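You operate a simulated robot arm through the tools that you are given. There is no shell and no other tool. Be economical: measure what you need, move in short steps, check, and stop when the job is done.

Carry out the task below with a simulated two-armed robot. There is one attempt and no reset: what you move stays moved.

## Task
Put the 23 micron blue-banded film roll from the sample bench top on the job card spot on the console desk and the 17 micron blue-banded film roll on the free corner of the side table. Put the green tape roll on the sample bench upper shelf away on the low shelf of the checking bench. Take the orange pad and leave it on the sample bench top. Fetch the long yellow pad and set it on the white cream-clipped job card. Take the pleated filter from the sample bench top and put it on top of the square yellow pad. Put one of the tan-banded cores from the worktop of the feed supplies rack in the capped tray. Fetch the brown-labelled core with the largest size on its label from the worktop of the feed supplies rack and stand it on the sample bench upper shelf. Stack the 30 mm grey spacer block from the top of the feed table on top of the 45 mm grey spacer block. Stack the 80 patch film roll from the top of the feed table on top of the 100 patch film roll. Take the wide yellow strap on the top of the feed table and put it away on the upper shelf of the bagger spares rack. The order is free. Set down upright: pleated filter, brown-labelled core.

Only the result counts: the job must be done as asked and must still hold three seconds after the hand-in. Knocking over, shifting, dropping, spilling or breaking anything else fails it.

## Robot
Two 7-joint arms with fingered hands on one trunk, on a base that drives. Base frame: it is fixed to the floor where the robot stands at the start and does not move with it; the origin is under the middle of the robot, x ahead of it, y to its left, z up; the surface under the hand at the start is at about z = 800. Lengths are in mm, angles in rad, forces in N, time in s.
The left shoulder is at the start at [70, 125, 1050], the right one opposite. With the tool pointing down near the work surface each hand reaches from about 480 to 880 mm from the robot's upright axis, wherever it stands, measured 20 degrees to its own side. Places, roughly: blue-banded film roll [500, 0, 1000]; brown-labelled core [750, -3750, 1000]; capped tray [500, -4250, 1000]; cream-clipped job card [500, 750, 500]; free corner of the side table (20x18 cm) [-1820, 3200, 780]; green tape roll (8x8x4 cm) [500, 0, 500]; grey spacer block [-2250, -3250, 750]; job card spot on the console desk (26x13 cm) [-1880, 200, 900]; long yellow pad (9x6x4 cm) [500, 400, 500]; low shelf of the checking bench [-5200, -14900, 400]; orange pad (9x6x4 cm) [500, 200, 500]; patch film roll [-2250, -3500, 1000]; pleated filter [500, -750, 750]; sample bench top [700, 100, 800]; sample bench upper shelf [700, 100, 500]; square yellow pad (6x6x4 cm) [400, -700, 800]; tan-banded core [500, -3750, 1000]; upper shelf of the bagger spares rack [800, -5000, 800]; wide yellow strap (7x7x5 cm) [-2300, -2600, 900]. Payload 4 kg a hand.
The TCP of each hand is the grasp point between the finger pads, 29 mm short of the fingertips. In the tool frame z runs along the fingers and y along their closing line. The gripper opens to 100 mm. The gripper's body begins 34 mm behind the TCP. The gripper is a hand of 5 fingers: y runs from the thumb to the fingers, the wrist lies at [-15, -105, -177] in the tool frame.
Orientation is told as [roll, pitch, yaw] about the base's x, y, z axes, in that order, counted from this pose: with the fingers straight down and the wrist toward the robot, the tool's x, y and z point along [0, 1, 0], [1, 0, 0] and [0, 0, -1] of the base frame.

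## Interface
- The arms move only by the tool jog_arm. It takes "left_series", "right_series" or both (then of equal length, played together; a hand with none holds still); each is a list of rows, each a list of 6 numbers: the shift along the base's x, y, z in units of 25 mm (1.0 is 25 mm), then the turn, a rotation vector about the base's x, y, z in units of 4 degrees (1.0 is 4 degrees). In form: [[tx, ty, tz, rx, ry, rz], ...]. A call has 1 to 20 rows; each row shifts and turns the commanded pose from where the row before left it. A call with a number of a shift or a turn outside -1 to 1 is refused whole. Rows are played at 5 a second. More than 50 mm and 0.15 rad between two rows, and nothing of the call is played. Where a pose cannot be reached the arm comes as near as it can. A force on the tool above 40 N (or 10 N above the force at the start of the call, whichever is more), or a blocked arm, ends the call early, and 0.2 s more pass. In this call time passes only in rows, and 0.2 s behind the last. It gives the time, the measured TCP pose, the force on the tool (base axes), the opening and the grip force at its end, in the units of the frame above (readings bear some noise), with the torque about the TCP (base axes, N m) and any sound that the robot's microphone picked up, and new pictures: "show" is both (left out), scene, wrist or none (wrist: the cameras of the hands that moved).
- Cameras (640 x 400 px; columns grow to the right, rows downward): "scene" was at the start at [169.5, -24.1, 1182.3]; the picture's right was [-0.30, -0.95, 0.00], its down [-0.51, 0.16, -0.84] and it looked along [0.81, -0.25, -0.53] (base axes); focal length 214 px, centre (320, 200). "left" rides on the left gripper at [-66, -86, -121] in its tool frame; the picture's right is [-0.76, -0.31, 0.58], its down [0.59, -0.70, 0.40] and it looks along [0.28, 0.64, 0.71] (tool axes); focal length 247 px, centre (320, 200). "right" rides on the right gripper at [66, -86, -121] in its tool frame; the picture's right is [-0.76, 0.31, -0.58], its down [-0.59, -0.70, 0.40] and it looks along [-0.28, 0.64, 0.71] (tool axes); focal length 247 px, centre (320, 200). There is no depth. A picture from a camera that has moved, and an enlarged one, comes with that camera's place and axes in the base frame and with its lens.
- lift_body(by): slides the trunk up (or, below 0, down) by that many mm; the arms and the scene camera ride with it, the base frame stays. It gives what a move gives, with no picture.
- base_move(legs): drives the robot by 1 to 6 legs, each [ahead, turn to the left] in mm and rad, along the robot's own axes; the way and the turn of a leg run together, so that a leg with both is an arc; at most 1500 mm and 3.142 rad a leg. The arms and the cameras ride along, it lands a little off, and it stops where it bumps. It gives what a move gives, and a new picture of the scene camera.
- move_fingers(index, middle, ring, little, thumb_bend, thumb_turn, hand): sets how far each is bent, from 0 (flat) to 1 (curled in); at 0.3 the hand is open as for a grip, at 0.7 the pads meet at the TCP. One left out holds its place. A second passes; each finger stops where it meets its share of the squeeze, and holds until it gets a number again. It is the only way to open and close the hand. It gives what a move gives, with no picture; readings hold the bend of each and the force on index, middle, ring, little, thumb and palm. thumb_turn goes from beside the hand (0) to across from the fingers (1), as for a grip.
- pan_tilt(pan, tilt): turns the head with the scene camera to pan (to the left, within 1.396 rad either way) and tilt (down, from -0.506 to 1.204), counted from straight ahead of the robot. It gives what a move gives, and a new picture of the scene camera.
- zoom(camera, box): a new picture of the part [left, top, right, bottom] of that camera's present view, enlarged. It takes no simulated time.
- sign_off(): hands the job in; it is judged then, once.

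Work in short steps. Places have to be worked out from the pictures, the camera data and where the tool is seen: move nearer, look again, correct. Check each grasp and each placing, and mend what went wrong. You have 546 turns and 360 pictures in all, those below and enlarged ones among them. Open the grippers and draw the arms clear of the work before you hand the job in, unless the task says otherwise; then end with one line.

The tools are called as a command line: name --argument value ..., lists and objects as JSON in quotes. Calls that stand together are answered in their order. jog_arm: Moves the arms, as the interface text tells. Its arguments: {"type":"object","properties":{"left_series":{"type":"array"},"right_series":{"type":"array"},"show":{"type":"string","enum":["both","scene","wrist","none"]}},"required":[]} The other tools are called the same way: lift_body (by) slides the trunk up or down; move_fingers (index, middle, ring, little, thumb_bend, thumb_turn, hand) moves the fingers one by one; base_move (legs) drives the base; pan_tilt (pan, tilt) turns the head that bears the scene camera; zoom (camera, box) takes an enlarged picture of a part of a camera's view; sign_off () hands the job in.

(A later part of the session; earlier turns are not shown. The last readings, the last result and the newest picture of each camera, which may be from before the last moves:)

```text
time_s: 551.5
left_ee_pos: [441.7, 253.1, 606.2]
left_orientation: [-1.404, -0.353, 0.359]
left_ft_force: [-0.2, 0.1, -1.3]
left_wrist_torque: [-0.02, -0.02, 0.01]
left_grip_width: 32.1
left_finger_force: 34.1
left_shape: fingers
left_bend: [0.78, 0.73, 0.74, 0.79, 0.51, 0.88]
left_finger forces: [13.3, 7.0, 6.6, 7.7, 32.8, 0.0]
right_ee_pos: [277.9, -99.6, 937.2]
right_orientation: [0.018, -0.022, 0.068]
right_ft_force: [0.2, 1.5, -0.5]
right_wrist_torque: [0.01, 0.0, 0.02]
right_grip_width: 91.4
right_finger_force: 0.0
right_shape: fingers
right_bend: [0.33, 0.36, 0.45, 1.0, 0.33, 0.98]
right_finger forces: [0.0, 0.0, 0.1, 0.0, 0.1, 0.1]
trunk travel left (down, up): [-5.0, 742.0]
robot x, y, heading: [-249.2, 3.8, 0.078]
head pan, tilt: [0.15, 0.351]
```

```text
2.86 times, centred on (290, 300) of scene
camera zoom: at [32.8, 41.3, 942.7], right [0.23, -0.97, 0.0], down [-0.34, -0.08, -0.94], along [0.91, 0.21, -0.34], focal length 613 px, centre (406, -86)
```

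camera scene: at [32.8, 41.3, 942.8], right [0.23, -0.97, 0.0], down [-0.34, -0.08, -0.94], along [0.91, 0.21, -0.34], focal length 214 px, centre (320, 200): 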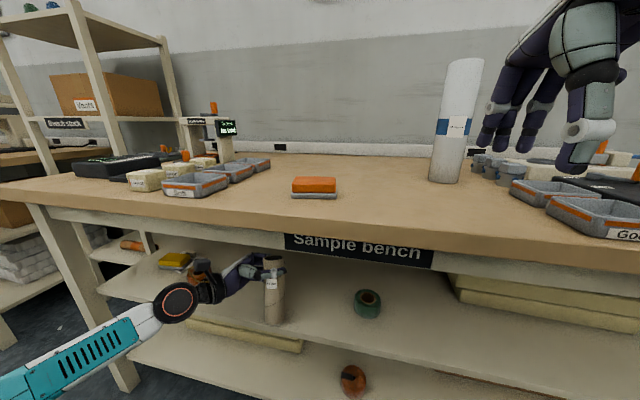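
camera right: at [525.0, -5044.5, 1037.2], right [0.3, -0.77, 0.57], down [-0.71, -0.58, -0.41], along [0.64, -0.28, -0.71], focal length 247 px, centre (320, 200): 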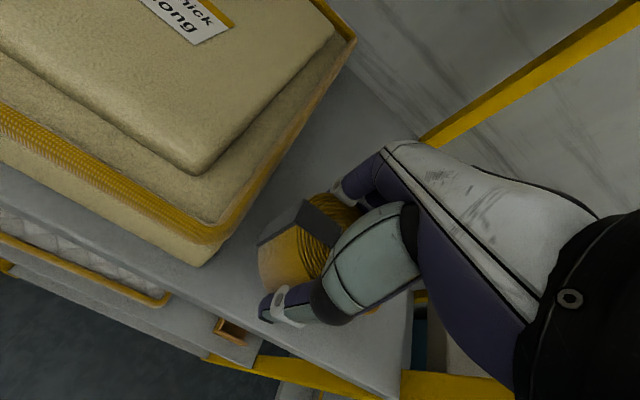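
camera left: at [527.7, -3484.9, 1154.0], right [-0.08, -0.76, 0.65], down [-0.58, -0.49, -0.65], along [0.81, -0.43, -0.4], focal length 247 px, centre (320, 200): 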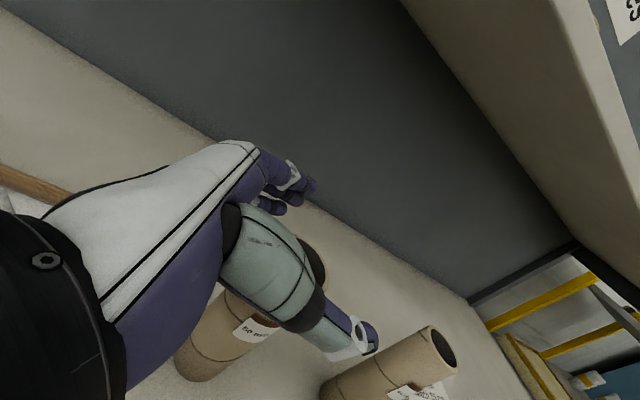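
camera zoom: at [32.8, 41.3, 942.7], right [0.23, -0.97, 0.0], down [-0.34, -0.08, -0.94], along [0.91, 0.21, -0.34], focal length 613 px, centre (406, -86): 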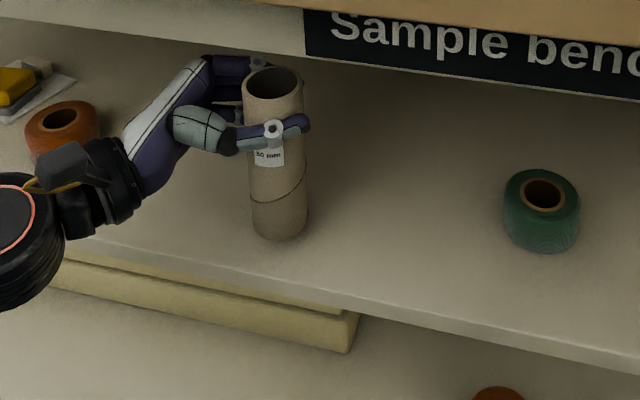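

The core is upright now. I move 25 mm deeper and lower to near the shelf.

jog_arm --left_series '[[0.6, 0, 0, 0, 0, 0], [0.6, 0, 0, 0, 0, 0], [0, 0, -0.4, 0, 0, 0], [0, 0, -0.4, 0, 0, 0]]' --show "none"

jog_arm --left_series '[[0, 0, -0.16, 0, 0, 0]]' --show "none"

jog_arm --left_series '[[0, 0, -0.12, 0, 0, 0]]' --show "none"

```text
time_s: 552.5
left_ee_pos: [472.0, 252.8, 587.0]
left_orientation: [-1.404, -0.351, 0.357]
left_ft_force: [0.6, -0.1, -1.0]
left_wrist_torque: [0.0, 0.03, 0.02]
left_grip_width: 32.0
left_finger_force: 33.7
left_shape: fingers
left_bend: [0.78, 0.73, 0.74, 0.79, 0.51, 0.88]
left_finger forces: [13.1, 7.0, 6.6, 7.6, 32.8, 0.1]
right_ee_pos: [278.3, -99.6, 936.7]
right_orientation: [0.018, -0.024, 0.068]
right_ft_force: [0.7, -0.5, -0.7]
right_wrist_torque: [-0.03, 0.01, 0.0]
right_grip_width: 91.1
right_finger_force: 0.1
right_shape: fingers
right_bend: [0.33, 0.36, 0.45, 1.0, 0.33, 0.98]
right_finger forces: [0.0, 0.1, 0.1, 0.0, 0.1, 0.1]
trunk travel left (down, up): [-5.0, 742.0]
robot x, y, heading: [-250.1, -0.3, 0.078]
head pan, tilt: [0.15, 0.351]
```

```text
time_s: 552.9
left_ee_pos: [470.7, 252.1, 581.7]
left_orientation: [-1.404, -0.352, 0.358]
left_ft_force: [1.2, 0.2, 0.2]
left_wrist_torque: [-0.03, 0.0, -0.01]
left_grip_width: 31.6
left_finger_force: 33.3
left_shape: fingers
left_bend: [0.78, 0.73, 0.74, 0.79, 0.51, 0.88]
left_finger forces: [13.2, 7.1, 6.6, 7.6, 32.8, 0.0]
right_ee_pos: [278.0, -99.9, 937.8]
right_orientation: [0.019, -0.022, 0.066]
right_ft_force: [0.4, -0.3, -0.2]
right_wrist_torque: [-0.02, 0.02, 0.01]
right_grip_width: 91.5
right_finger_force: 0.0
right_shape: fingers
right_bend: [0.33, 0.36, 0.45, 1.0, 0.33, 0.98]
right_finger forces: [0.1, 0.0, 0.0, 0.0, 0.0, 0.1]
trunk travel left (down, up): [-5.0, 742.0]
robot x, y, heading: [-248.2, 3.3, 0.072]
head pan, tilt: [0.15, 0.351]
```

```text
time_s: 553.3
left_ee_pos: [471.4, 252.4, 581.2]
left_orientation: [-1.407, -0.352, 0.359]
left_ft_force: [0.3, 0.2, 6.3]
left_wrist_torque: [-0.07, 0.0, 0.03]
left_grip_width: 32.0
left_finger_force: 33.8
left_shape: fingers
left_bend: [0.78, 0.73, 0.74, 0.79, 0.51, 0.87]
left_finger forces: [13.2, 7.2, 6.6, 7.7, 32.0, 0.0]
right_ee_pos: [278.3, -99.5, 937.5]
right_orientation: [0.02, -0.022, 0.066]
right_ft_force: [0.7, -0.3, 1.1]
right_wrist_torque: [-0.04, -0.01, 0.02]
right_grip_width: 91.2
right_finger_force: 0.1
right_shape: fingers
right_bend: [0.33, 0.36, 0.45, 1.0, 0.33, 0.98]
right_finger forces: [0.0, 0.0, 0.1, 0.0, 0.0, 0.0]
trunk travel left (down, up): [-5.0, 742.0]
robot x, y, heading: [-247.0, 2.8, 0.081]
head pan, tilt: [0.15, 0.351]
```

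Contact. I check verticality before releasing.

zoom --camera "scene" --box '[190, 230, 390, 370]'

```text
2.86 times, centred on (290, 300) of scene
camera zoom: at [32.2, 41.2, 943.1], right [0.23, -0.97, 0.0], down [-0.33, -0.08, -0.94], along [0.91, 0.21, -0.34], focal length 613 px, centre (406, -86)
```

zoom: 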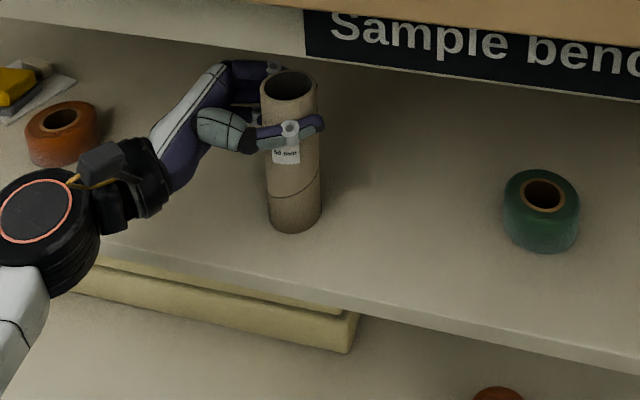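

It looks upright and flush. I open the hand.

move_fingers --hand "left" --index 0.35 --middle 0.35 --ring 0.35 --little 0.35 --thumb_bend 0.25

zoom --camera "scene" --box '[190, 230, 390, 370]'

```text
time_s: 554.3
left_ee_pos: [471.2, 253.2, 579.3]
left_orientation: [-1.405, -0.351, 0.358]
left_ft_force: [0.0, 0.1, -0.2]
left_wrist_torque: [-0.01, 0.0, 0.01]
left_grip_width: 94.3
left_finger_force: 0.0
left_shape: fingers
left_bend: [0.35, 0.35, 0.35, 0.35, 0.25, 0.97]
left_finger forces: [0.0, 0.0, 0.0, 0.0, 0.0, 0.1]
right_ee_pos: [277.3, -98.9, 936.9]
right_orientation: [0.019, -0.021, 0.067]
right_ft_force: [0.3, -0.3, -0.1]
right_wrist_torque: [0.01, 0.02, 0.0]
right_grip_width: 91.3
right_finger_force: 0.1
right_shape: fingers
right_bend: [0.33, 0.36, 0.45, 1.0, 0.33, 0.98]
right_finger forces: [0.1, 0.0, 0.0, 0.0, 0.1, 0.0]
trunk travel left (down, up): [-5.0, 742.0]
robot x, y, heading: [-251.4, 3.8, 0.083]
head pan, tilt: [0.15, 0.351]
```

```text
2.86 times, centred on (290, 300) of scene
camera zoom: at [32.7, 41.3, 942.8], right [0.23, -0.97, 0.0], down [-0.34, -0.08, -0.94], along [0.91, 0.21, -0.34], focal length 613 px, centre (406, -86)
```

zoom: 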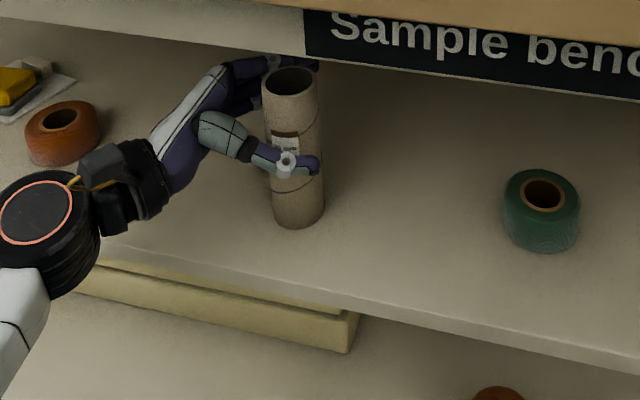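

The core stands free. I slide the hand out to the left along the finger direction, then back out.

jog_arm --left_series '[[-0.38, 0.85, 0.13, 0, 0, 0], [-0.38, 0.85, 0.13, 0, 0, 0], [-0.38, 0.85, 0.13, 0, 0, 0], [-0.5, 0.85, 0.13, 0, 0, 0], [-1, 0.3, 0, 0, 0, 0]]' --show "scene"

```text
time_s: 555.5
left_ee_pos: [405.7, 344.4, 590.9]
left_orientation: [-1.404, -0.349, 0.359]
left_ft_force: [-0.8, 0.1, -1.2]
left_wrist_torque: [-0.01, -0.02, 0.0]
left_grip_width: 94.5
left_finger_force: 0.0
left_shape: fingers
left_bend: [0.35, 0.35, 0.35, 0.35, 0.25, 0.98]
left_finger forces: [0.0, 0.0, 0.0, 0.1, 0.1, 0.1]
right_ee_pos: [278.2, -99.2, 937.9]
right_orientation: [0.019, -0.023, 0.067]
right_ft_force: [0.7, -0.1, 1.3]
right_wrist_torque: [-0.01, 0.01, -0.02]
right_grip_width: 91.6
right_finger_force: 0.0
right_shape: fingers
right_bend: [0.33, 0.36, 0.45, 1.0, 0.33, 0.98]
right_finger forces: [0.0, 0.0, 0.1, 0.0, 0.0, 0.1]
trunk travel left (down, up): [-5.0, 742.0]
robot x, y, heading: [-244.8, 1.8, 0.076]
head pan, tilt: [0.15, 0.351]
camera scene: at [32.8, 41.3, 942.8], right [0.23, -0.97, 0.0], down [-0.34, -0.08, -0.94], along [0.91, 0.21, -0.34], focal length 214 px, centre (320, 200)
```

scene: 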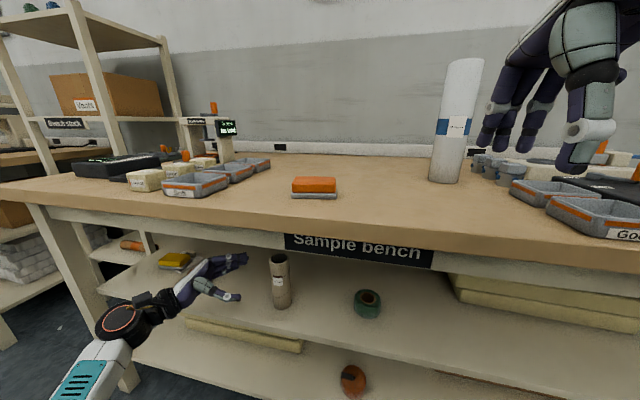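

The 50 mm core stands on the shelf. Next the green tape: I back out and turn the left hand back to the tilted tool-down pose.

base_move --legs '[[-330, 0]]'

jog_arm --left_series '[[-0.5, -0.5, 0.4, 0, 0, -1], [-0.5, -0.5, 0.4, 0, 0, -1], [-0.5, -0.5, 0.4, 0, 0, -1], [-0.5, -0.5, 0.4, 0, 0, -1], [-0.5, -0.5, 0.4, 0, 0, -1], [-0.1, -0.1, 0, 0.95, 0, 0.345], [-0.1, -0.1, 0, 0.95, 0, 0.345], [-0.1, -0.1, 0, 0.95, 0, 0.345], [-0.1, -0.1, 0, 0.95, 0, 0.345], [-0.1, -0.1, 0, 0.95, 0, 0.345], [-0.1, -0.1, 0, 0.95, 0, 0.345], [-0.1, -0.1, 0, 0.95, 0, 0.345], [-0.1, -0.1, 0, 0.95, 0, 0.345], [-0.1, -0.1, 0, 0.95, 0, 0.345], [-0.1, -0.1, 0, 0.95, 0, 0.345]]' --right_series '[[0, 0, 0.4, 0, 0, 0], [0, 0, 0.4, 0, 0, 0], [0, 0, 0.4, 0, 0, 0], [0, 0, 0.4, 0, 0, 0], [0, 0, 0.4, 0, 0, 0], [0, 0, 0, 0, 0, 0], [0, 0, 0, 0, 0, 0], [0, 0, 0, 0, 0, 0], [0, 0, 0, 0, 0, 0], [0, 0, 0, 0, 0, 0], [0, 0, 0, 0, 0, 0], [0, 0, 0, 0, 0, 0], [0, 0, 0, 0, 0, 0], [0, 0, 0, 0, 0, 0], [0, 0, 0, 0, 0, 0]]' --show "none"

```text
time_s: 557.7
left_ee_pos: [78.0, 317.1, 591.3]
left_orientation: [-1.404, -0.352, 0.357]
left_ft_force: [0.9, 0.3, -0.4]
left_wrist_torque: [0.0, 0.0, -0.01]
left_grip_width: 94.4
left_finger_force: 0.1
left_shape: fingers
left_bend: [0.35, 0.35, 0.35, 0.35, 0.25, 0.98]
left_finger forces: [0.0, 0.1, 0.1, 0.0, 0.1, 0.0]
right_ee_pos: [-50.0, -126.4, 937.4]
right_orientation: [0.02, -0.021, 0.064]
right_ft_force: [-1.3, 1.3, -0.6]
right_wrist_torque: [0.01, -0.01, 0.02]
right_grip_width: 91.3
right_finger_force: 0.1
right_shape: fingers
right_bend: [0.33, 0.36, 0.45, 1.0, 0.33, 0.98]
right_finger forces: [0.1, 0.0, 0.0, 0.0, 0.0, 0.1]
trunk travel left (down, up): [-5.0, 742.0]
robot x, y, heading: [-576.7, -25.8, 0.084]
head pan, tilt: [0.15, 0.351]
camera scene: at [-295.2, 15.0, 942.8], right [0.23, -0.97, 0.0], down [-0.34, -0.08, -0.94], along [0.91, 0.21, -0.34], focal length 214 px, centre (320, 200)
```

scene: 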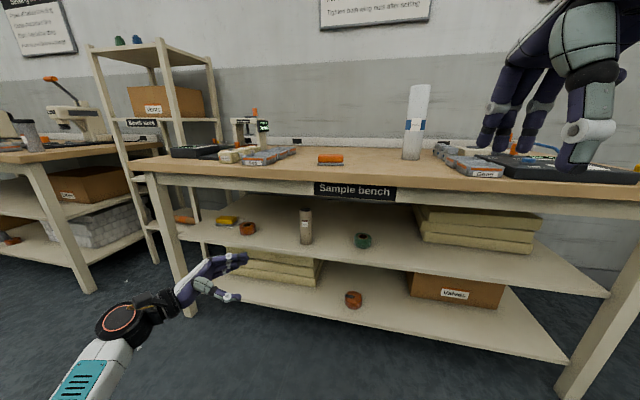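

```text
time_s: 560.9
left_ee_pos: [-9.7, 229.5, 641.3]
left_orientation: [-0.697, -0.354, 0.003]
left_ft_force: [-0.2, -0.5, 0.4]
left_wrist_torque: [0.03, 0.0, -0.01]
left_grip_width: 94.3
left_finger_force: 0.0
left_shape: fingers
left_bend: [0.35, 0.35, 0.35, 0.35, 0.25, 0.98]
left_finger forces: [0.0, 0.0, 0.1, 0.0, 0.1, 0.1]
right_ee_pos: [-50.1, -126.7, 987.1]
right_orientation: [0.019, -0.022, 0.063]
right_ft_force: [-0.4, 0.4, -0.2]
right_wrist_torque: [0.03, 0.05, -0.01]
right_grip_width: 91.5
right_finger_force: 0.0
right_shape: fingers
right_bend: [0.33, 0.36, 0.45, 1.0, 0.33, 0.98]
right_finger forces: [0.0, 0.2, 0.1, 0.0, 0.1, 0.0]
trunk travel left (down, up): [-5.0, 742.0]
robot x, y, heading: [-575.2, -27.3, 0.077]
head pan, tilt: [0.15, 0.351]
```

Halfway; I finish the rotation while lowering to z ≈ 535, and set the fingers wider.

jog_arm --left_series '[[0, 0, 0, 0.94, 0, 0.345], [0, 0, 0, 0.94, 0, 0.345], [0, 0, 0, 0.94, 0, 0.345], [0, 0, -0.3, 0.94, 0, 0.345], [0, 0, -0.4, 0.94, 0, 0.345], [0, 0, -0.5, 0.94, 0, 0.345], [0, 0, -0.6, 0.94, 0, 0.345], [0, 0, -0.6, 0.94, 0, 0.345], [0, 0, -0.6, 0.94, 0, 0.345], [0, 0, -0.6, 0.94, 0, 0.345], [0, 0, -0.6, 0, 0, 0]]' --show "none"

move_fingers --hand "left" --index 0.2 --middle 0.2 --ring 0.2 --little 0.2 --thumb_bend 0.2

base_move --legs '[[0, -1.648], [150, 0], [0, 1.571]]'

```text
time_s: 563.3
left_ee_pos: [-9.7, 231.4, 535.4]
left_orientation: [0.004, -0.356, -0.001]
left_ft_force: [0.1, -0.7, -0.7]
left_wrist_torque: [-0.01, -0.02, -0.04]
left_grip_width: 94.4
left_finger_force: 0.0
left_shape: fingers
left_bend: [0.35, 0.35, 0.35, 0.35, 0.25, 0.98]
left_finger forces: [0.1, 0.0, 0.1, 0.0, 0.0, 0.0]
right_ee_pos: [-50.4, -126.3, 986.5]
right_orientation: [0.019, -0.022, 0.065]
right_ft_force: [-0.8, 0.4, 0.5]
right_wrist_torque: [0.02, -0.01, -0.01]
right_grip_width: 91.2
right_finger_force: 0.0
right_shape: fingers
right_bend: [0.33, 0.36, 0.45, 1.0, 0.33, 0.98]
right_finger forces: [0.0, 0.0, 0.0, 0.1, 0.1, 0.0]
trunk travel left (down, up): [-5.0, 742.0]
robot x, y, heading: [-573.9, -21.6, 0.076]
head pan, tilt: [0.15, 0.351]
```

```text
time_s: 564.3
left_ee_pos: [-9.1, 230.6, 536.2]
left_orientation: [0.002, -0.355, 0.002]
left_ft_force: [0.2, -0.5, -0.5]
left_wrist_torque: [0.0, 0.01, -0.01]
left_grip_width: 116.2
left_finger_force: 0.0
left_shape: fingers
left_bend: [0.2, 0.2, 0.2, 0.2, 0.2, 0.98]
left_finger forces: [0.1, 0.0, 0.0, 0.1, 0.0, 0.0]
right_ee_pos: [-50.7, -127.4, 985.9]
right_orientation: [0.02, -0.023, 0.064]
right_ft_force: [-0.7, 0.5, -0.6]
right_wrist_torque: [0.0, -0.02, -0.01]
right_grip_width: 91.1
right_finger_force: 0.1
right_shape: fingers
right_bend: [0.33, 0.36, 0.45, 1.0, 0.33, 0.98]
right_finger forces: [0.0, 0.1, 0.0, 0.1, 0.0, 0.0]
trunk travel left (down, up): [-5.0, 742.0]
robot x, y, heading: [-580.1, -23.7, 0.076]
head pan, tilt: [0.15, 0.351]
```

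```text
time_s: 573.7
left_ee_pos: [9.0, 44.7, 536.2]
left_orientation: [0.003, -0.355, -0.055]
left_ft_force: [-0.5, -0.1, -0.6]
left_wrist_torque: [0.0, -0.04, 0.01]
left_grip_width: 116.2
left_finger_force: 0.0
left_shape: fingers
left_bend: [0.2, 0.2, 0.2, 0.2, 0.2, 0.98]
left_finger forces: [0.0, 0.1, 0.1, 0.1, 0.0, 0.0]
right_ee_pos: [-53.1, -307.9, 985.5]
right_orientation: [0.02, -0.022, 0.009]
right_ft_force: [0.1, 0.0, 0.6]
right_wrist_torque: [-0.01, 0.01, 0.0]
right_grip_width: 91.4
right_finger_force: 0.0
right_shape: fingers
right_bend: [0.33, 0.36, 0.45, 1.0, 0.33, 0.98]
right_finger forces: [0.1, 0.0, 0.0, 0.0, 0.0, 0.0]
trunk travel left (down, up): [-5.0, 742.0]
robot x, y, heading: [-570.3, -174.3, 0.02]
head pan, tilt: [0.15, 0.351]
camera scene: at [-289.4, -153.8, 942.8], right [0.17, -0.99, 0.0], down [-0.34, -0.06, -0.94], along [0.93, 0.16, -0.34], focal length 214 px, centre (320, 200)
```

scene: 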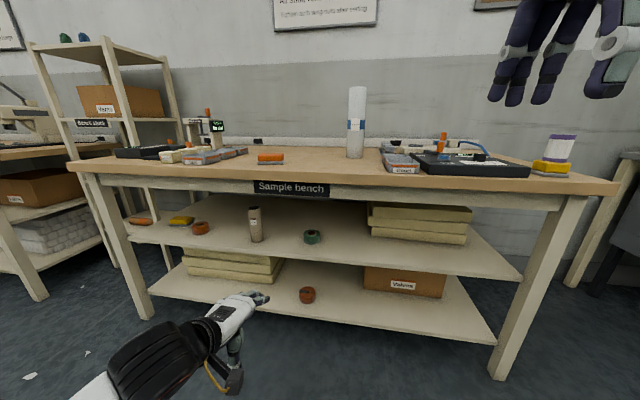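

Tape ≈[503,12]. I shift the left hand to y ≈ 5 and drive in 420 mm.

jog_arm --left_series '[[0, -0.8, 0, 0, 0, 0.4], [0, -0.85, -0.1, 0, 0, 0.4]]' --show "none"

base_move --legs '[[420, 0]]'

zoom --camera "left" --box '[0, 0, 640, 400]'

```text
time_s: 574.3
left_ee_pos: [6.6, 1.8, 534.0]
left_orientation: [0.001, -0.356, 0.001]
left_ft_force: [0.7, 0.0, 0.7]
left_wrist_torque: [-0.01, -0.02, -0.01]
left_grip_width: 116.1
left_finger_force: 0.0
left_shape: fingers
left_bend: [0.2, 0.2, 0.2, 0.2, 0.2, 0.98]
left_finger forces: [0.0, 0.1, 0.0, 0.0, 0.0, 0.1]
right_ee_pos: [-52.6, -308.5, 985.9]
right_orientation: [0.018, -0.023, 0.008]
right_ft_force: [0.0, -1.1, -0.3]
right_wrist_torque: [-0.02, 0.0, -0.03]
right_grip_width: 91.5
right_finger_force: 0.0
right_shape: fingers
right_bend: [0.33, 0.36, 0.45, 1.0, 0.33, 0.98]
right_finger forces: [0.1, 0.1, 0.0, 0.0, 0.0, 0.1]
trunk travel left (down, up): [-5.0, 742.0]
robot x, y, heading: [-571.5, -173.1, 0.019]
head pan, tilt: [0.15, 0.351]
```

```text
time_s: 576.9
left_ee_pos: [428.5, 9.7, 534.2]
left_orientation: [0.002, -0.355, 0.0]
left_ft_force: [1.0, -0.4, -0.8]
left_wrist_torque: [-0.04, -0.02, 0.0]
left_grip_width: 116.0
left_finger_force: 0.0
left_shape: fingers
left_bend: [0.2, 0.2, 0.2, 0.2, 0.2, 0.98]
left_finger forces: [0.0, 0.0, 0.0, 0.0, 0.0, 0.1]
right_ee_pos: [368.1, -302.7, 986.3]
right_orientation: [0.019, -0.024, 0.005]
right_ft_force: [0.5, -1.9, -0.2]
right_wrist_torque: [0.02, 0.02, -0.01]
right_grip_width: 91.1
right_finger_force: 0.0
right_shape: fingers
right_bend: [0.33, 0.36, 0.45, 1.0, 0.33, 0.98]
right_finger forces: [0.0, 0.0, 0.0, 0.0, 0.1, 0.0]
trunk travel left (down, up): [-5.0, 742.0]
robot x, y, heading: [-151.1, -165.6, 0.02]
head pan, tilt: [0.15, 0.351]
camera scene: at [131.7, -146.3, 942.8], right [0.17, -0.99, 0.0], down [-0.34, -0.06, -0.94], along [0.93, 0.16, -0.34], focal length 214 px, centre (320, 200)
```

scene: 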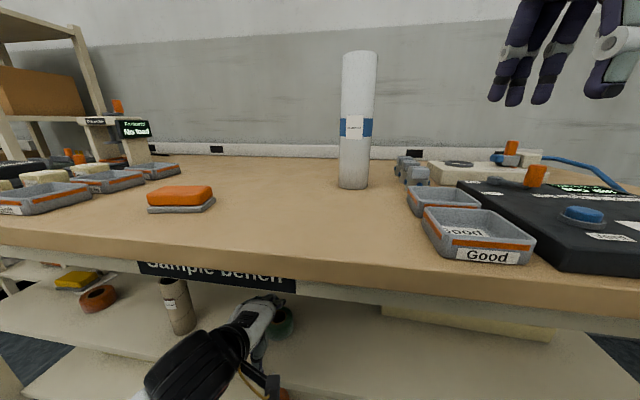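

```text
1.00 times, centred on (320, 200) of left (not enlarged: the box is as wide or as high as the picture)
camera zoom: at [305.8, -57.0, 619.3], right [-0.09, -0.76, -0.65], down [-0.52, 0.59, -0.62], along [0.85, 0.28, -0.44], focal length 247 px, centre (320, 200)
```

zoom: 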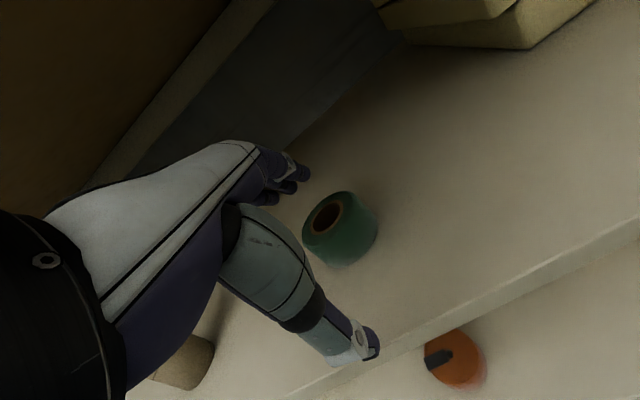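

Tape centre ≈[504,16]. Same approach as for the pads: forward over it with decreasing tilt.

jog_arm --left_series '[[0.6, 0.05, -0.2, 0, 0.5, 0], [0.6, 0.05, -0.2, 0, 0.5, 0], [0.6, 0.05, -0.2, 0, 0.5, 0], [0.6, 0.05, -0.2, 0, 0.5, 0], [0.6, 0, -0.2, 0, 0.5, 0]]' --show "wrist"

```text
time_s: 578.0
left_ee_pos: [503.4, 11.2, 509.8]
left_orientation: [0.002, -0.179, -0.001]
left_ft_force: [-0.3, -0.1, 0.1]
left_wrist_torque: [0.02, 0.0, 0.0]
left_grip_width: 116.0
left_finger_force: 0.1
left_shape: fingers
left_bend: [0.2, 0.2, 0.2, 0.2, 0.2, 0.98]
left_finger forces: [0.0, 0.0, 0.0, 0.0, 0.0, 0.1]
right_ee_pos: [367.7, -301.7, 986.6]
right_orientation: [0.02, -0.023, 0.007]
right_ft_force: [-0.4, 0.0, -0.5]
right_wrist_torque: [0.02, -0.02, -0.02]
right_grip_width: 91.6
right_finger_force: 0.1
right_shape: fingers
right_bend: [0.33, 0.36, 0.45, 1.0, 0.33, 0.98]
right_finger forces: [0.0, 0.0, 0.0, 0.0, 0.1, 0.1]
trunk travel left (down, up): [-5.0, 742.0]
robot x, y, heading: [-150.6, -166.3, 0.018]
head pan, tilt: [0.15, 0.351]
camera left: at [397.5, -53.4, 614.3], right [-0.2, -0.76, -0.62], down [-0.62, 0.59, -0.52], along [0.76, 0.28, -0.59], focal length 247 px, centre (320, 200)
```

left: 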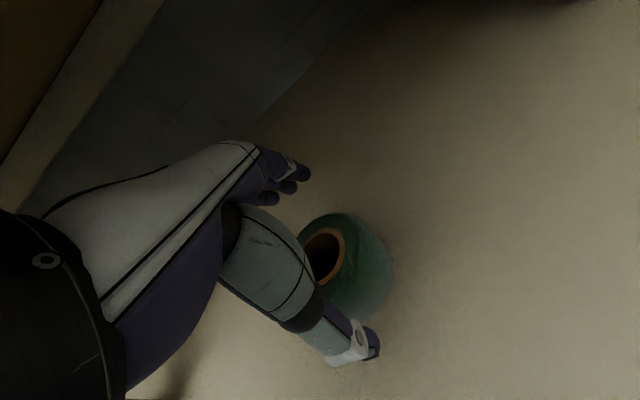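

Centred. I lower 6 mm and close.

jog_arm --left_series '[[0, 0, -0.25, 0, 0, 0]]' --show "none"

move_fingers --hand "left" --index 0.75 --middle 0.75 --ring 0.75 --little 0.75 --thumb_bend 0.75

jog_arm --left_series '[[0, 0, 0.3, 0, -0.3, 0], [0, 0, 0.3, 0, -0.3, 0]]' --show "wrist"

```text
time_s: 578.5
left_ee_pos: [504.9, 12.8, 503.7]
left_orientation: [0.0, -0.183, -0.004]
left_ft_force: [0.0, 0.5, 0.0]
left_wrist_torque: [0.01, -0.02, 0.0]
left_grip_width: 116.3
left_finger_force: 0.1
left_shape: fingers
left_bend: [0.2, 0.2, 0.2, 0.2, 0.2, 0.98]
left_finger forces: [0.0, 0.0, 0.0, 0.0, 0.0, 0.0]
right_ee_pos: [367.4, -302.8, 987.2]
right_orientation: [0.019, -0.022, 0.005]
right_ft_force: [-0.5, 0.3, 0.0]
right_wrist_torque: [0.0, 0.02, -0.01]
right_grip_width: 91.2
right_finger_force: 0.1
right_shape: fingers
right_bend: [0.33, 0.36, 0.45, 1.0, 0.33, 0.98]
right_finger forces: [0.0, 0.1, 0.0, 0.0, 0.1, 0.0]
trunk travel left (down, up): [-5.0, 742.0]
robot x, y, heading: [-149.1, -169.2, 0.014]
head pan, tilt: [0.15, 0.351]
```

```text
time_s: 579.5
left_ee_pos: [505.2, 12.1, 504.5]
left_orientation: [0.003, -0.185, -0.003]
left_ft_force: [4.2, 1.7, 9.9]
left_wrist_torque: [-0.06, 0.2, -0.02]
left_grip_width: 63.5
left_finger_force: 24.4
left_shape: fingers
left_bend: [0.5, 0.57, 0.67, 0.75, 0.46, 0.94]
left_finger forces: [11.5, 8.1, 6.9, 0.4, 21.8, 0.1]
right_ee_pos: [368.4, -301.6, 987.5]
right_orientation: [0.019, -0.022, 0.004]
right_ft_force: [0.5, 1.1, -0.4]
right_wrist_torque: [0.0, 0.0, 0.01]
right_grip_width: 91.2
right_finger_force: 0.1
right_shape: fingers
right_bend: [0.33, 0.36, 0.45, 1.0, 0.33, 0.98]
right_finger forces: [0.0, 0.0, 0.0, 0.1, 0.0, 0.0]
trunk travel left (down, up): [-5.0, 742.0]
robot x, y, heading: [-148.4, -165.1, 0.022]
head pan, tilt: [0.15, 0.351]
```

```text
time_s: 580.0
left_ee_pos: [503.6, 13.9, 517.9]
left_orientation: [0.002, -0.221, -0.004]
left_ft_force: [-0.9, 0.2, 0.1]
left_wrist_torque: [0.03, 0.0, 0.0]
left_grip_width: 63.3
left_finger_force: 23.5
left_shape: fingers
left_bend: [0.5, 0.57, 0.68, 0.75, 0.45, 0.94]
left_finger forces: [9.5, 7.4, 6.3, 0.3, 23.0, 0.0]
right_ee_pos: [368.1, -302.4, 986.5]
right_orientation: [0.021, -0.024, 0.006]
right_ft_force: [-0.4, -0.4, 0.3]
right_wrist_torque: [-0.02, -0.01, -0.01]
right_grip_width: 91.5
right_finger_force: 0.1
right_shape: fingers
right_bend: [0.33, 0.36, 0.45, 1.0, 0.33, 0.98]
right_finger forces: [0.0, 0.0, 0.0, 0.0, 0.0, 0.0]
trunk travel left (down, up): [-5.0, 742.0]
robot x, y, heading: [-147.8, -170.9, 0.021]
head pan, tilt: [0.15, 0.351]
camera left: at [392.9, -53.1, 618.1], right [-0.17, -0.75, -0.63], down [-0.6, 0.59, -0.54], along [0.78, 0.28, -0.55], focal length 247 px, centre (320, 200)
```

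left: 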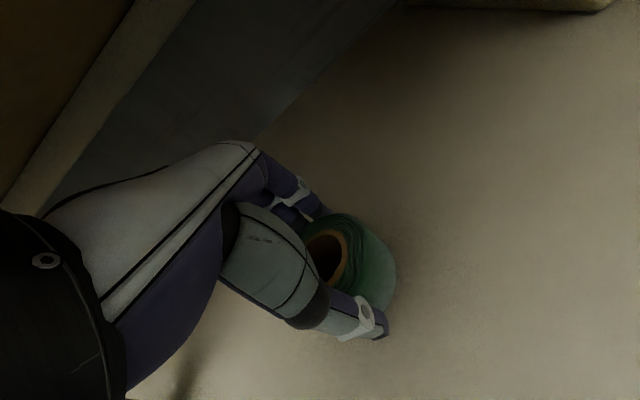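

The tape is held. I back out and verify.

base_move --legs '[[-450, 0]]'

lift_body --by 300

base_move --legs '[[0, -1.59]]'

```text
time_s: 582.8
left_ee_pos: [55.8, 2.7, 518.8]
left_orientation: [0.002, -0.223, -0.008]
left_ft_force: [0.2, 0.9, -0.2]
left_wrist_torque: [-0.04, 0.0, 0.02]
left_grip_width: 63.4
left_finger_force: 23.6
left_shape: fingers
left_bend: [0.5, 0.57, 0.68, 0.75, 0.45, 0.94]
left_finger forces: [9.5, 7.4, 6.4, 0.3, 23.0, 0.0]
right_ee_pos: [-82.2, -311.7, 986.6]
right_orientation: [0.019, -0.022, 0.002]
right_ft_force: [0.4, 0.4, -0.3]
right_wrist_torque: [-0.01, -0.02, 0.03]
right_grip_width: 91.4
right_finger_force: 0.0
right_shape: fingers
right_bend: [0.33, 0.36, 0.45, 1.0, 0.33, 0.98]
right_finger forces: [0.1, 0.0, 0.0, 0.1, 0.1, 0.0]
trunk travel left (down, up): [-5.0, 742.0]
robot x, y, heading: [-599.9, -175.6, 0.014]
head pan, tilt: [0.15, 0.351]
camera scene: at [-317.6, -154.8, 942.8], right [0.16, -0.99, 0.0], down [-0.34, -0.06, -0.94], along [0.93, 0.15, -0.34], focal length 214 px, centre (320, 200)
```

scene: 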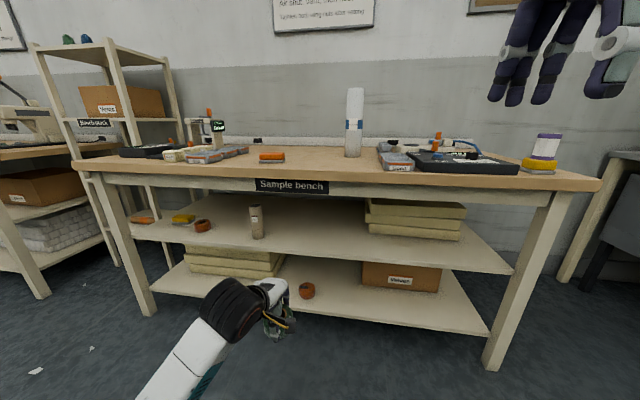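

```text
time_s: 585.8
left_ee_pos: [55.5, 1.8, 817.9]
left_orientation: [0.002, -0.221, -0.007]
left_ft_force: [-0.9, -0.7, -0.9]
left_wrist_torque: [0.03, -0.03, -0.01]
left_grip_width: 63.4
left_finger_force: 23.0
left_shape: fingers
left_bend: [0.5, 0.57, 0.68, 0.75, 0.45, 0.94]
left_finger forces: [9.6, 7.3, 6.4, 0.2, 23.0, 0.1]
right_ee_pos: [-80.7, -311.0, 1285.8]
right_orientation: [0.019, -0.021, -0.001]
right_ft_force: [0.1, 0.2, 0.0]
right_wrist_torque: [0.02, 0.01, -0.02]
right_grip_width: 91.1
right_finger_force: 0.1
right_shape: fingers
right_bend: [0.33, 0.36, 0.45, 1.0, 0.33, 0.98]
right_finger forces: [0.0, 0.0, 0.1, 0.0, 0.0, 0.0]
trunk travel left (down, up): [-305.0, 442.0]
robot x, y, heading: [-599.9, -178.2, 0.012]
head pan, tilt: [0.15, 0.351]
```

```text
time_s: 590.1
left_ee_pos: [-417.7, -829.5, 817.9]
left_orientation: [0.002, -0.224, -1.573]
left_ft_force: [0.6, -0.2, -0.3]
left_wrist_torque: [0.02, -0.02, -0.02]
left_grip_width: 62.7
left_finger_force: 22.1
left_shape: fingers
left_bend: [0.5, 0.57, 0.68, 0.75, 0.45, 0.94]
left_finger forces: [9.1, 7.1, 6.4, 0.2, 22.0, 0.0]
right_ee_pos: [-732.5, -694.1, 1285.8]
right_orientation: [0.02, -0.023, -1.564]
right_ft_force: [0.2, -0.8, 0.1]
right_wrist_torque: [-0.01, 0.0, 0.0]
right_grip_width: 91.2
right_finger_force: 0.0
right_shape: fingers
right_bend: [0.33, 0.36, 0.45, 1.0, 0.33, 0.98]
right_finger forces: [0.0, 0.0, 0.0, 0.1, 0.0, 0.0]
trunk travel left (down, up): [-305.0, 442.0]
robot x, y, heading: [-598.7, -172.2, -1.55]
head pan, tilt: [0.15, 0.351]
camera scene: at [-583.6, -333.2, 1258.4], right [-0.99, -0.17, 0.0], down [-0.06, 0.34, -0.94], along [0.16, -0.93, -0.34], focal length 214 px, centre (320, 200)
```

scene: 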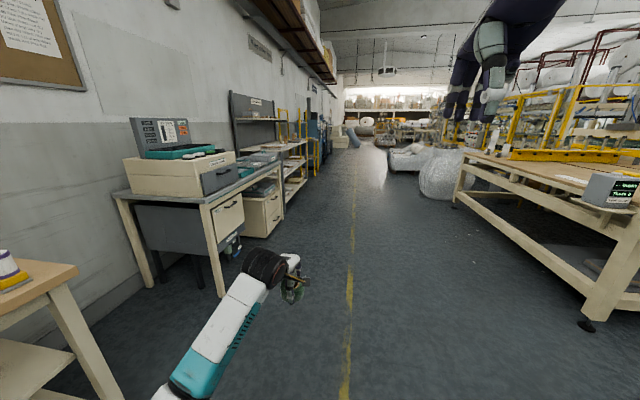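

Everything on the bench is in place and the tape is in hand. I drive down the aisle 6 m.

base_move --legs '[[1500, -0.02], [1500, 0], [1500, 0], [1500, 0]]'

```text
time_s: 618.7
left_ee_pos: [-206.1, -6836.0, 817.8]
left_orientation: [0.003, -0.225, -1.529]
left_ft_force: [-0.3, -0.3, -0.6]
left_wrist_torque: [-0.01, -0.02, 0.01]
left_grip_width: 62.8
left_finger_force: 22.5
left_shape: fingers
left_bend: [0.5, 0.57, 0.68, 0.75, 0.45, 0.94]
left_finger forces: [9.2, 7.1, 6.6, 0.2, 22.0, 0.0]
right_ee_pos: [-526.9, -6715.4, 1286.2]
right_orientation: [0.019, -0.02, -1.52]
right_ft_force: [-0.6, 0.2, 0.3]
right_wrist_torque: [-0.02, -0.05, 0.0]
right_grip_width: 91.5
right_finger_force: 0.0
right_shape: fingers
right_bend: [0.33, 0.36, 0.45, 1.0, 0.33, 0.98]
right_finger forces: [0.0, 0.1, 0.0, 0.0, 0.1, 0.0]
trunk travel left (down, up): [-305.0, 442.0]
robot x, y, heading: [-417.7, -6192.0, -1.504]
head pan, tilt: [0.15, 0.351]
camera scene: at [-394.6, -6347.9, 1258.3], right [-0.98, -0.21, 0.0], down [-0.07, 0.34, -0.94], along [0.2, -0.92, -0.34], focal length 214 px, centre (320, 200)
```

scene: 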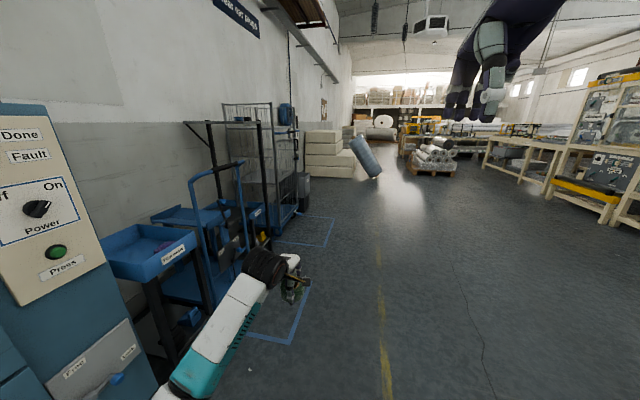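

I steer right, away from the carts, for 3.4 m and look again.

base_move --legs '[[0, -0.26], [1500, 0], [1500, 0], [450, 0]]'

pan_tilt --pan -0.5 --tilt 0.2

```text
time_s: 636.3
left_ee_pos: [-944.7, -10249.7, 817.5]
left_orientation: [0.002, -0.222, -1.746]
left_ft_force: [1.4, -0.5, -1.0]
left_wrist_torque: [0.03, -0.04, -0.01]
left_grip_width: 62.7
left_finger_force: 22.4
left_shape: fingers
left_bend: [0.5, 0.57, 0.68, 0.75, 0.45, 0.94]
left_finger forces: [9.2, 7.2, 6.7, 0.2, 21.9, 0.0]
right_ee_pos: [-1229.9, -10059.6, 1286.6]
right_orientation: [0.02, -0.021, -1.74]
right_ft_force: [0.2, -0.1, -0.3]
right_wrist_torque: [0.03, 0.02, 0.0]
right_grip_width: 91.3
right_finger_force: 0.0
right_shape: fingers
right_bend: [0.33, 0.36, 0.45, 1.0, 0.33, 0.98]
right_finger forces: [0.0, 0.1, 0.0, 0.1, 0.0, 0.1]
trunk travel left (down, up): [-305.0, 442.0]
robot x, y, heading: [-1007.1, -9574.8, -1.728]
head pan, tilt: [0.15, 0.351]
camera scene: at [-1020.9, -9731.3, 1258.3], right [-1.0, 0.01, 0.0], down [0.0, 0.34, -0.94], along [-0.01, -0.94, -0.34], focal length 214 px, centre (320, 200)
```

scene: 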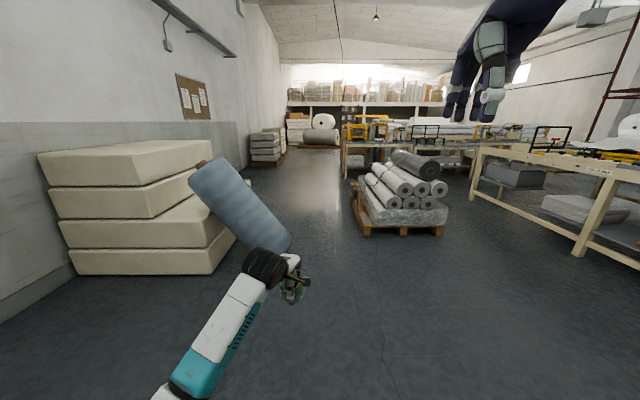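

```text
time_s: 637.3
left_ee_pos: [-943.3, -10248.4, 818.4]
left_orientation: [0.002, -0.225, -1.746]
left_ft_force: [0.0, -0.2, -0.5]
left_wrist_torque: [0.03, 0.01, 0.0]
left_grip_width: 62.6
left_finger_force: 22.4
left_shape: fingers
left_bend: [0.5, 0.57, 0.68, 0.75, 0.45, 0.94]
left_finger forces: [9.2, 7.2, 6.7, 0.2, 22.0, 0.0]
right_ee_pos: [-1230.4, -10058.9, 1287.6]
right_orientation: [0.019, -0.022, -1.741]
right_ft_force: [0.2, -0.6, -0.3]
right_wrist_torque: [0.0, 0.0, -0.01]
right_grip_width: 91.3
right_finger_force: 0.0
right_shape: fingers
right_bend: [0.33, 0.36, 0.45, 1.0, 0.33, 0.98]
right_finger forces: [0.1, 0.0, 0.0, 0.0, 0.1, 0.1]
trunk travel left (down, up): [-305.0, 442.0]
robot x, y, heading: [-1007.4, -9573.0, -1.73]
head pan, tilt: [-0.499, 0.201]
camera scene: at [-1077.0, -9711.6, 1272.4], right [-0.79, 0.61, 0.0], down [0.12, 0.16, -0.98], along [-0.6, -0.78, -0.2], focal length 214 px, centre (320, 200)
```

scene: 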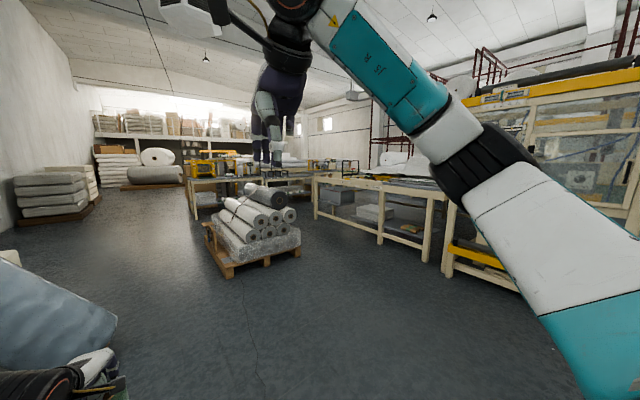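

A pallet stands ahead and tables to the right. I go round the pallet on its right side, in stages.

base_move --legs '[[0, -0.91], [1500, 0], [430, 0], [0, 0.71], [910, 0], [0, 0.36]]'

pan_tilt --pan 0 --tilt 0.3

```text
time_s: 656.8
left_ee_pos: [-2806.7, -12025.3, 818.4]
left_orientation: [0.001, -0.222, -1.567]
left_ft_force: [-1.0, 0.6, -0.4]
left_wrist_torque: [0.01, 0.02, -0.02]
left_grip_width: 61.9
left_finger_force: 22.2
left_shape: fingers
left_bend: [0.51, 0.57, 0.69, 0.75, 0.45, 0.94]
left_finger forces: [8.9, 6.9, 6.7, 0.2, 20.9, 0.1]
right_ee_pos: [-3120.9, -11890.5, 1287.0]
right_orientation: [0.018, -0.023, -1.56]
right_ft_force: [0.2, 0.5, -0.5]
right_wrist_torque: [0.03, 0.0, -0.02]
right_grip_width: 91.3
right_finger_force: 0.1
right_shape: fingers
right_bend: [0.33, 0.36, 0.45, 1.0, 0.33, 0.98]
right_finger forces: [0.1, 0.1, 0.0, 0.0, 0.0, 0.0]
trunk travel left (down, up): [-305.0, 442.0]
robot x, y, heading: [-2992.5, -11370.1, -1.543]
head pan, tilt: [-0.499, 0.201]
camera scene: at [-3032.8, -11520.6, 1272.4], right [-0.89, 0.46, 0.0], down [0.09, 0.18, -0.98], along [-0.45, -0.87, -0.2], focal length 214 px, centre (320, 200)
```

scene: 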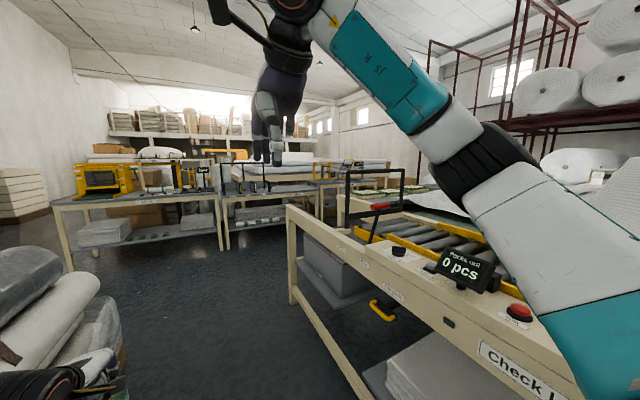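

```text
time_s: 657.7
left_ee_pos: [-2805.9, -12024.3, 818.9]
left_orientation: [0.002, -0.223, -1.568]
left_ft_force: [0.0, 0.0, 0.8]
left_wrist_torque: [-0.01, -0.02, -0.02]
left_grip_width: 62.1
left_finger_force: 21.9
left_shape: fingers
left_bend: [0.51, 0.57, 0.69, 0.75, 0.45, 0.94]
left_finger forces: [8.9, 6.9, 6.7, 0.2, 20.9, 0.0]
right_ee_pos: [-3121.5, -11889.7, 1286.4]
right_orientation: [0.019, -0.022, -1.561]
right_ft_force: [-0.5, -0.3, -0.7]
right_wrist_torque: [0.04, 0.01, -0.02]
right_grip_width: 91.3
right_finger_force: 0.0
right_shape: fingers
right_bend: [0.33, 0.36, 0.45, 1.0, 0.33, 0.98]
right_finger forces: [0.1, 0.0, 0.0, 0.0, 0.0, 0.0]
trunk travel left (down, up): [-305.0, 442.0]
robot x, y, heading: [-2990.9, -11371.8, -1.544]
head pan, tilt: [0.0, 0.3]
camera scene: at [-2988.4, -11530.9, 1263.1], right [-1.0, -0.02, 0.0], down [-0.01, 0.3, -0.96], along [0.02, -0.95, -0.3], focal length 214 px, centre (320, 200)
```

scene: 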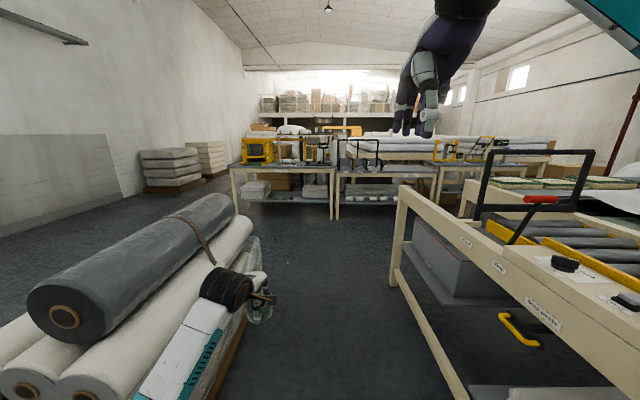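

The path between pallet and table is tight but clear; I steer slightly right and go on 1.9 m.

base_move --legs '[[0, -0.075], [1500, 0], [450, 0.05]]'

pan_tilt --pan -0.6 --tilt 0.3

```text
time_s: 668.0
left_ee_pos: [-2886.9, -13999.6, 817.9]
left_orientation: [0.001, -0.222, -1.583]
left_ft_force: [0.5, -0.3, 0.1]
left_wrist_torque: [0.0, 0.02, 0.03]
left_grip_width: 61.8
left_finger_force: 21.6
left_shape: fingers
left_bend: [0.51, 0.57, 0.69, 0.75, 0.45, 0.94]
left_finger forces: [8.9, 6.9, 6.7, 0.2, 21.0, 0.1]
right_ee_pos: [-3199.2, -13861.4, 1285.7]
right_orientation: [0.019, -0.022, -1.574]
right_ft_force: [0.5, 1.0, -0.5]
right_wrist_torque: [0.01, -0.03, 0.03]
right_grip_width: 91.4
right_finger_force: 0.1
right_shape: fingers
right_bend: [0.33, 0.36, 0.45, 1.0, 0.33, 0.98]
right_finger forces: [0.0, 0.1, 0.0, 0.0, 0.0, 0.1]
trunk travel left (down, up): [-305.0, 442.0]
robot x, y, heading: [-3061.9, -13343.0, -1.559]
head pan, tilt: [0.0, 0.3]
camera scene: at [-3060.4, -13503.5, 1263.0], right [-1.0, -0.01, 0.0], down [0.0, 0.3, -0.95], along [0.01, -0.95, -0.3], focal length 214 px, centre (320, 200)
```

scene: 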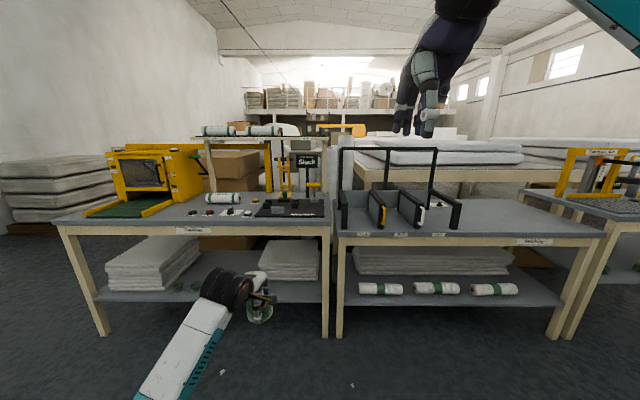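

```text
time_s: 669.0
left_ee_pos: [-2885.6, -13998.6, 819.1]
left_orientation: [0.004, -0.224, -1.582]
left_ft_force: [-0.2, -0.6, 0.6]
left_wrist_torque: [-0.01, 0.02, 0.0]
left_grip_width: 62.0
left_finger_force: 21.9
left_shape: fingers
left_bend: [0.51, 0.57, 0.69, 0.75, 0.45, 0.94]
left_finger forces: [8.8, 7.0, 6.7, 0.2, 21.0, 0.1]
right_ee_pos: [-3198.5, -13860.1, 1286.3]
right_orientation: [0.02, -0.023, -1.575]
right_ft_force: [-0.2, -0.5, 0.1]
right_wrist_torque: [-0.01, 0.04, -0.02]
right_grip_width: 91.0
right_finger_force: 0.0
right_shape: fingers
right_bend: [0.33, 0.36, 0.45, 1.0, 0.33, 0.98]
right_finger forces: [0.0, 0.0, 0.1, 0.0, 0.0, 0.0]
trunk travel left (down, up): [-305.0, 442.0]
robot x, y, heading: [-3057.7, -13343.7, -1.557]
head pan, tilt: [-0.6, 0.3]
camera scene: at [-3113.3, -13487.2, 1263.1], right [-0.83, 0.56, 0.0], down [0.16, 0.25, -0.96], along [-0.53, -0.79, -0.3], focal length 214 px, centre (320, 200)
```

scene: 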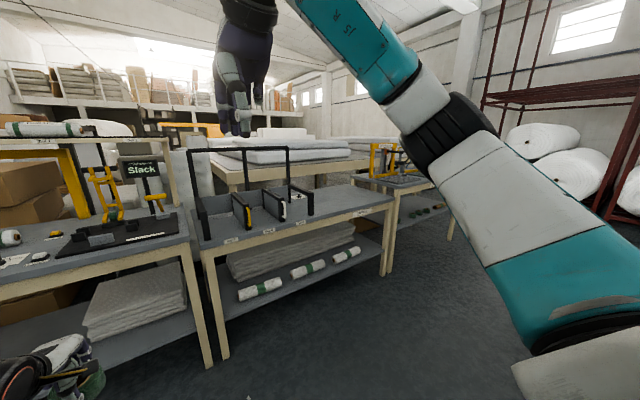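

zoom --camera "scene" --box '[340, 130, 470, 260]'

```text
3.08 times, centred on (405, 195) of scene
camera zoom: at [-3113.3, -13487.2, 1263.1], right [-0.83, 0.56, 0.0], down [0.16, 0.25, -0.96], along [-0.53, -0.79, -0.3], focal length 660 px, centre (58, 215)
```

zoom: 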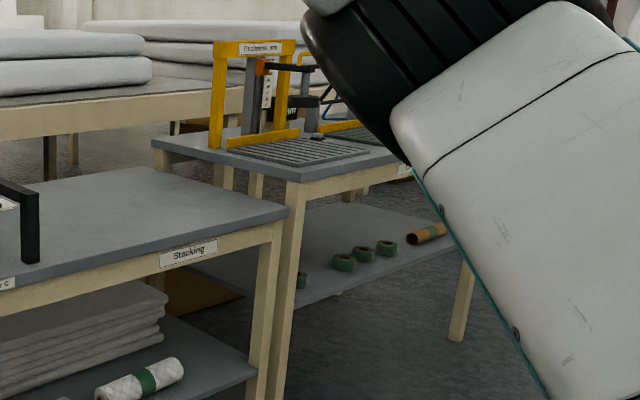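

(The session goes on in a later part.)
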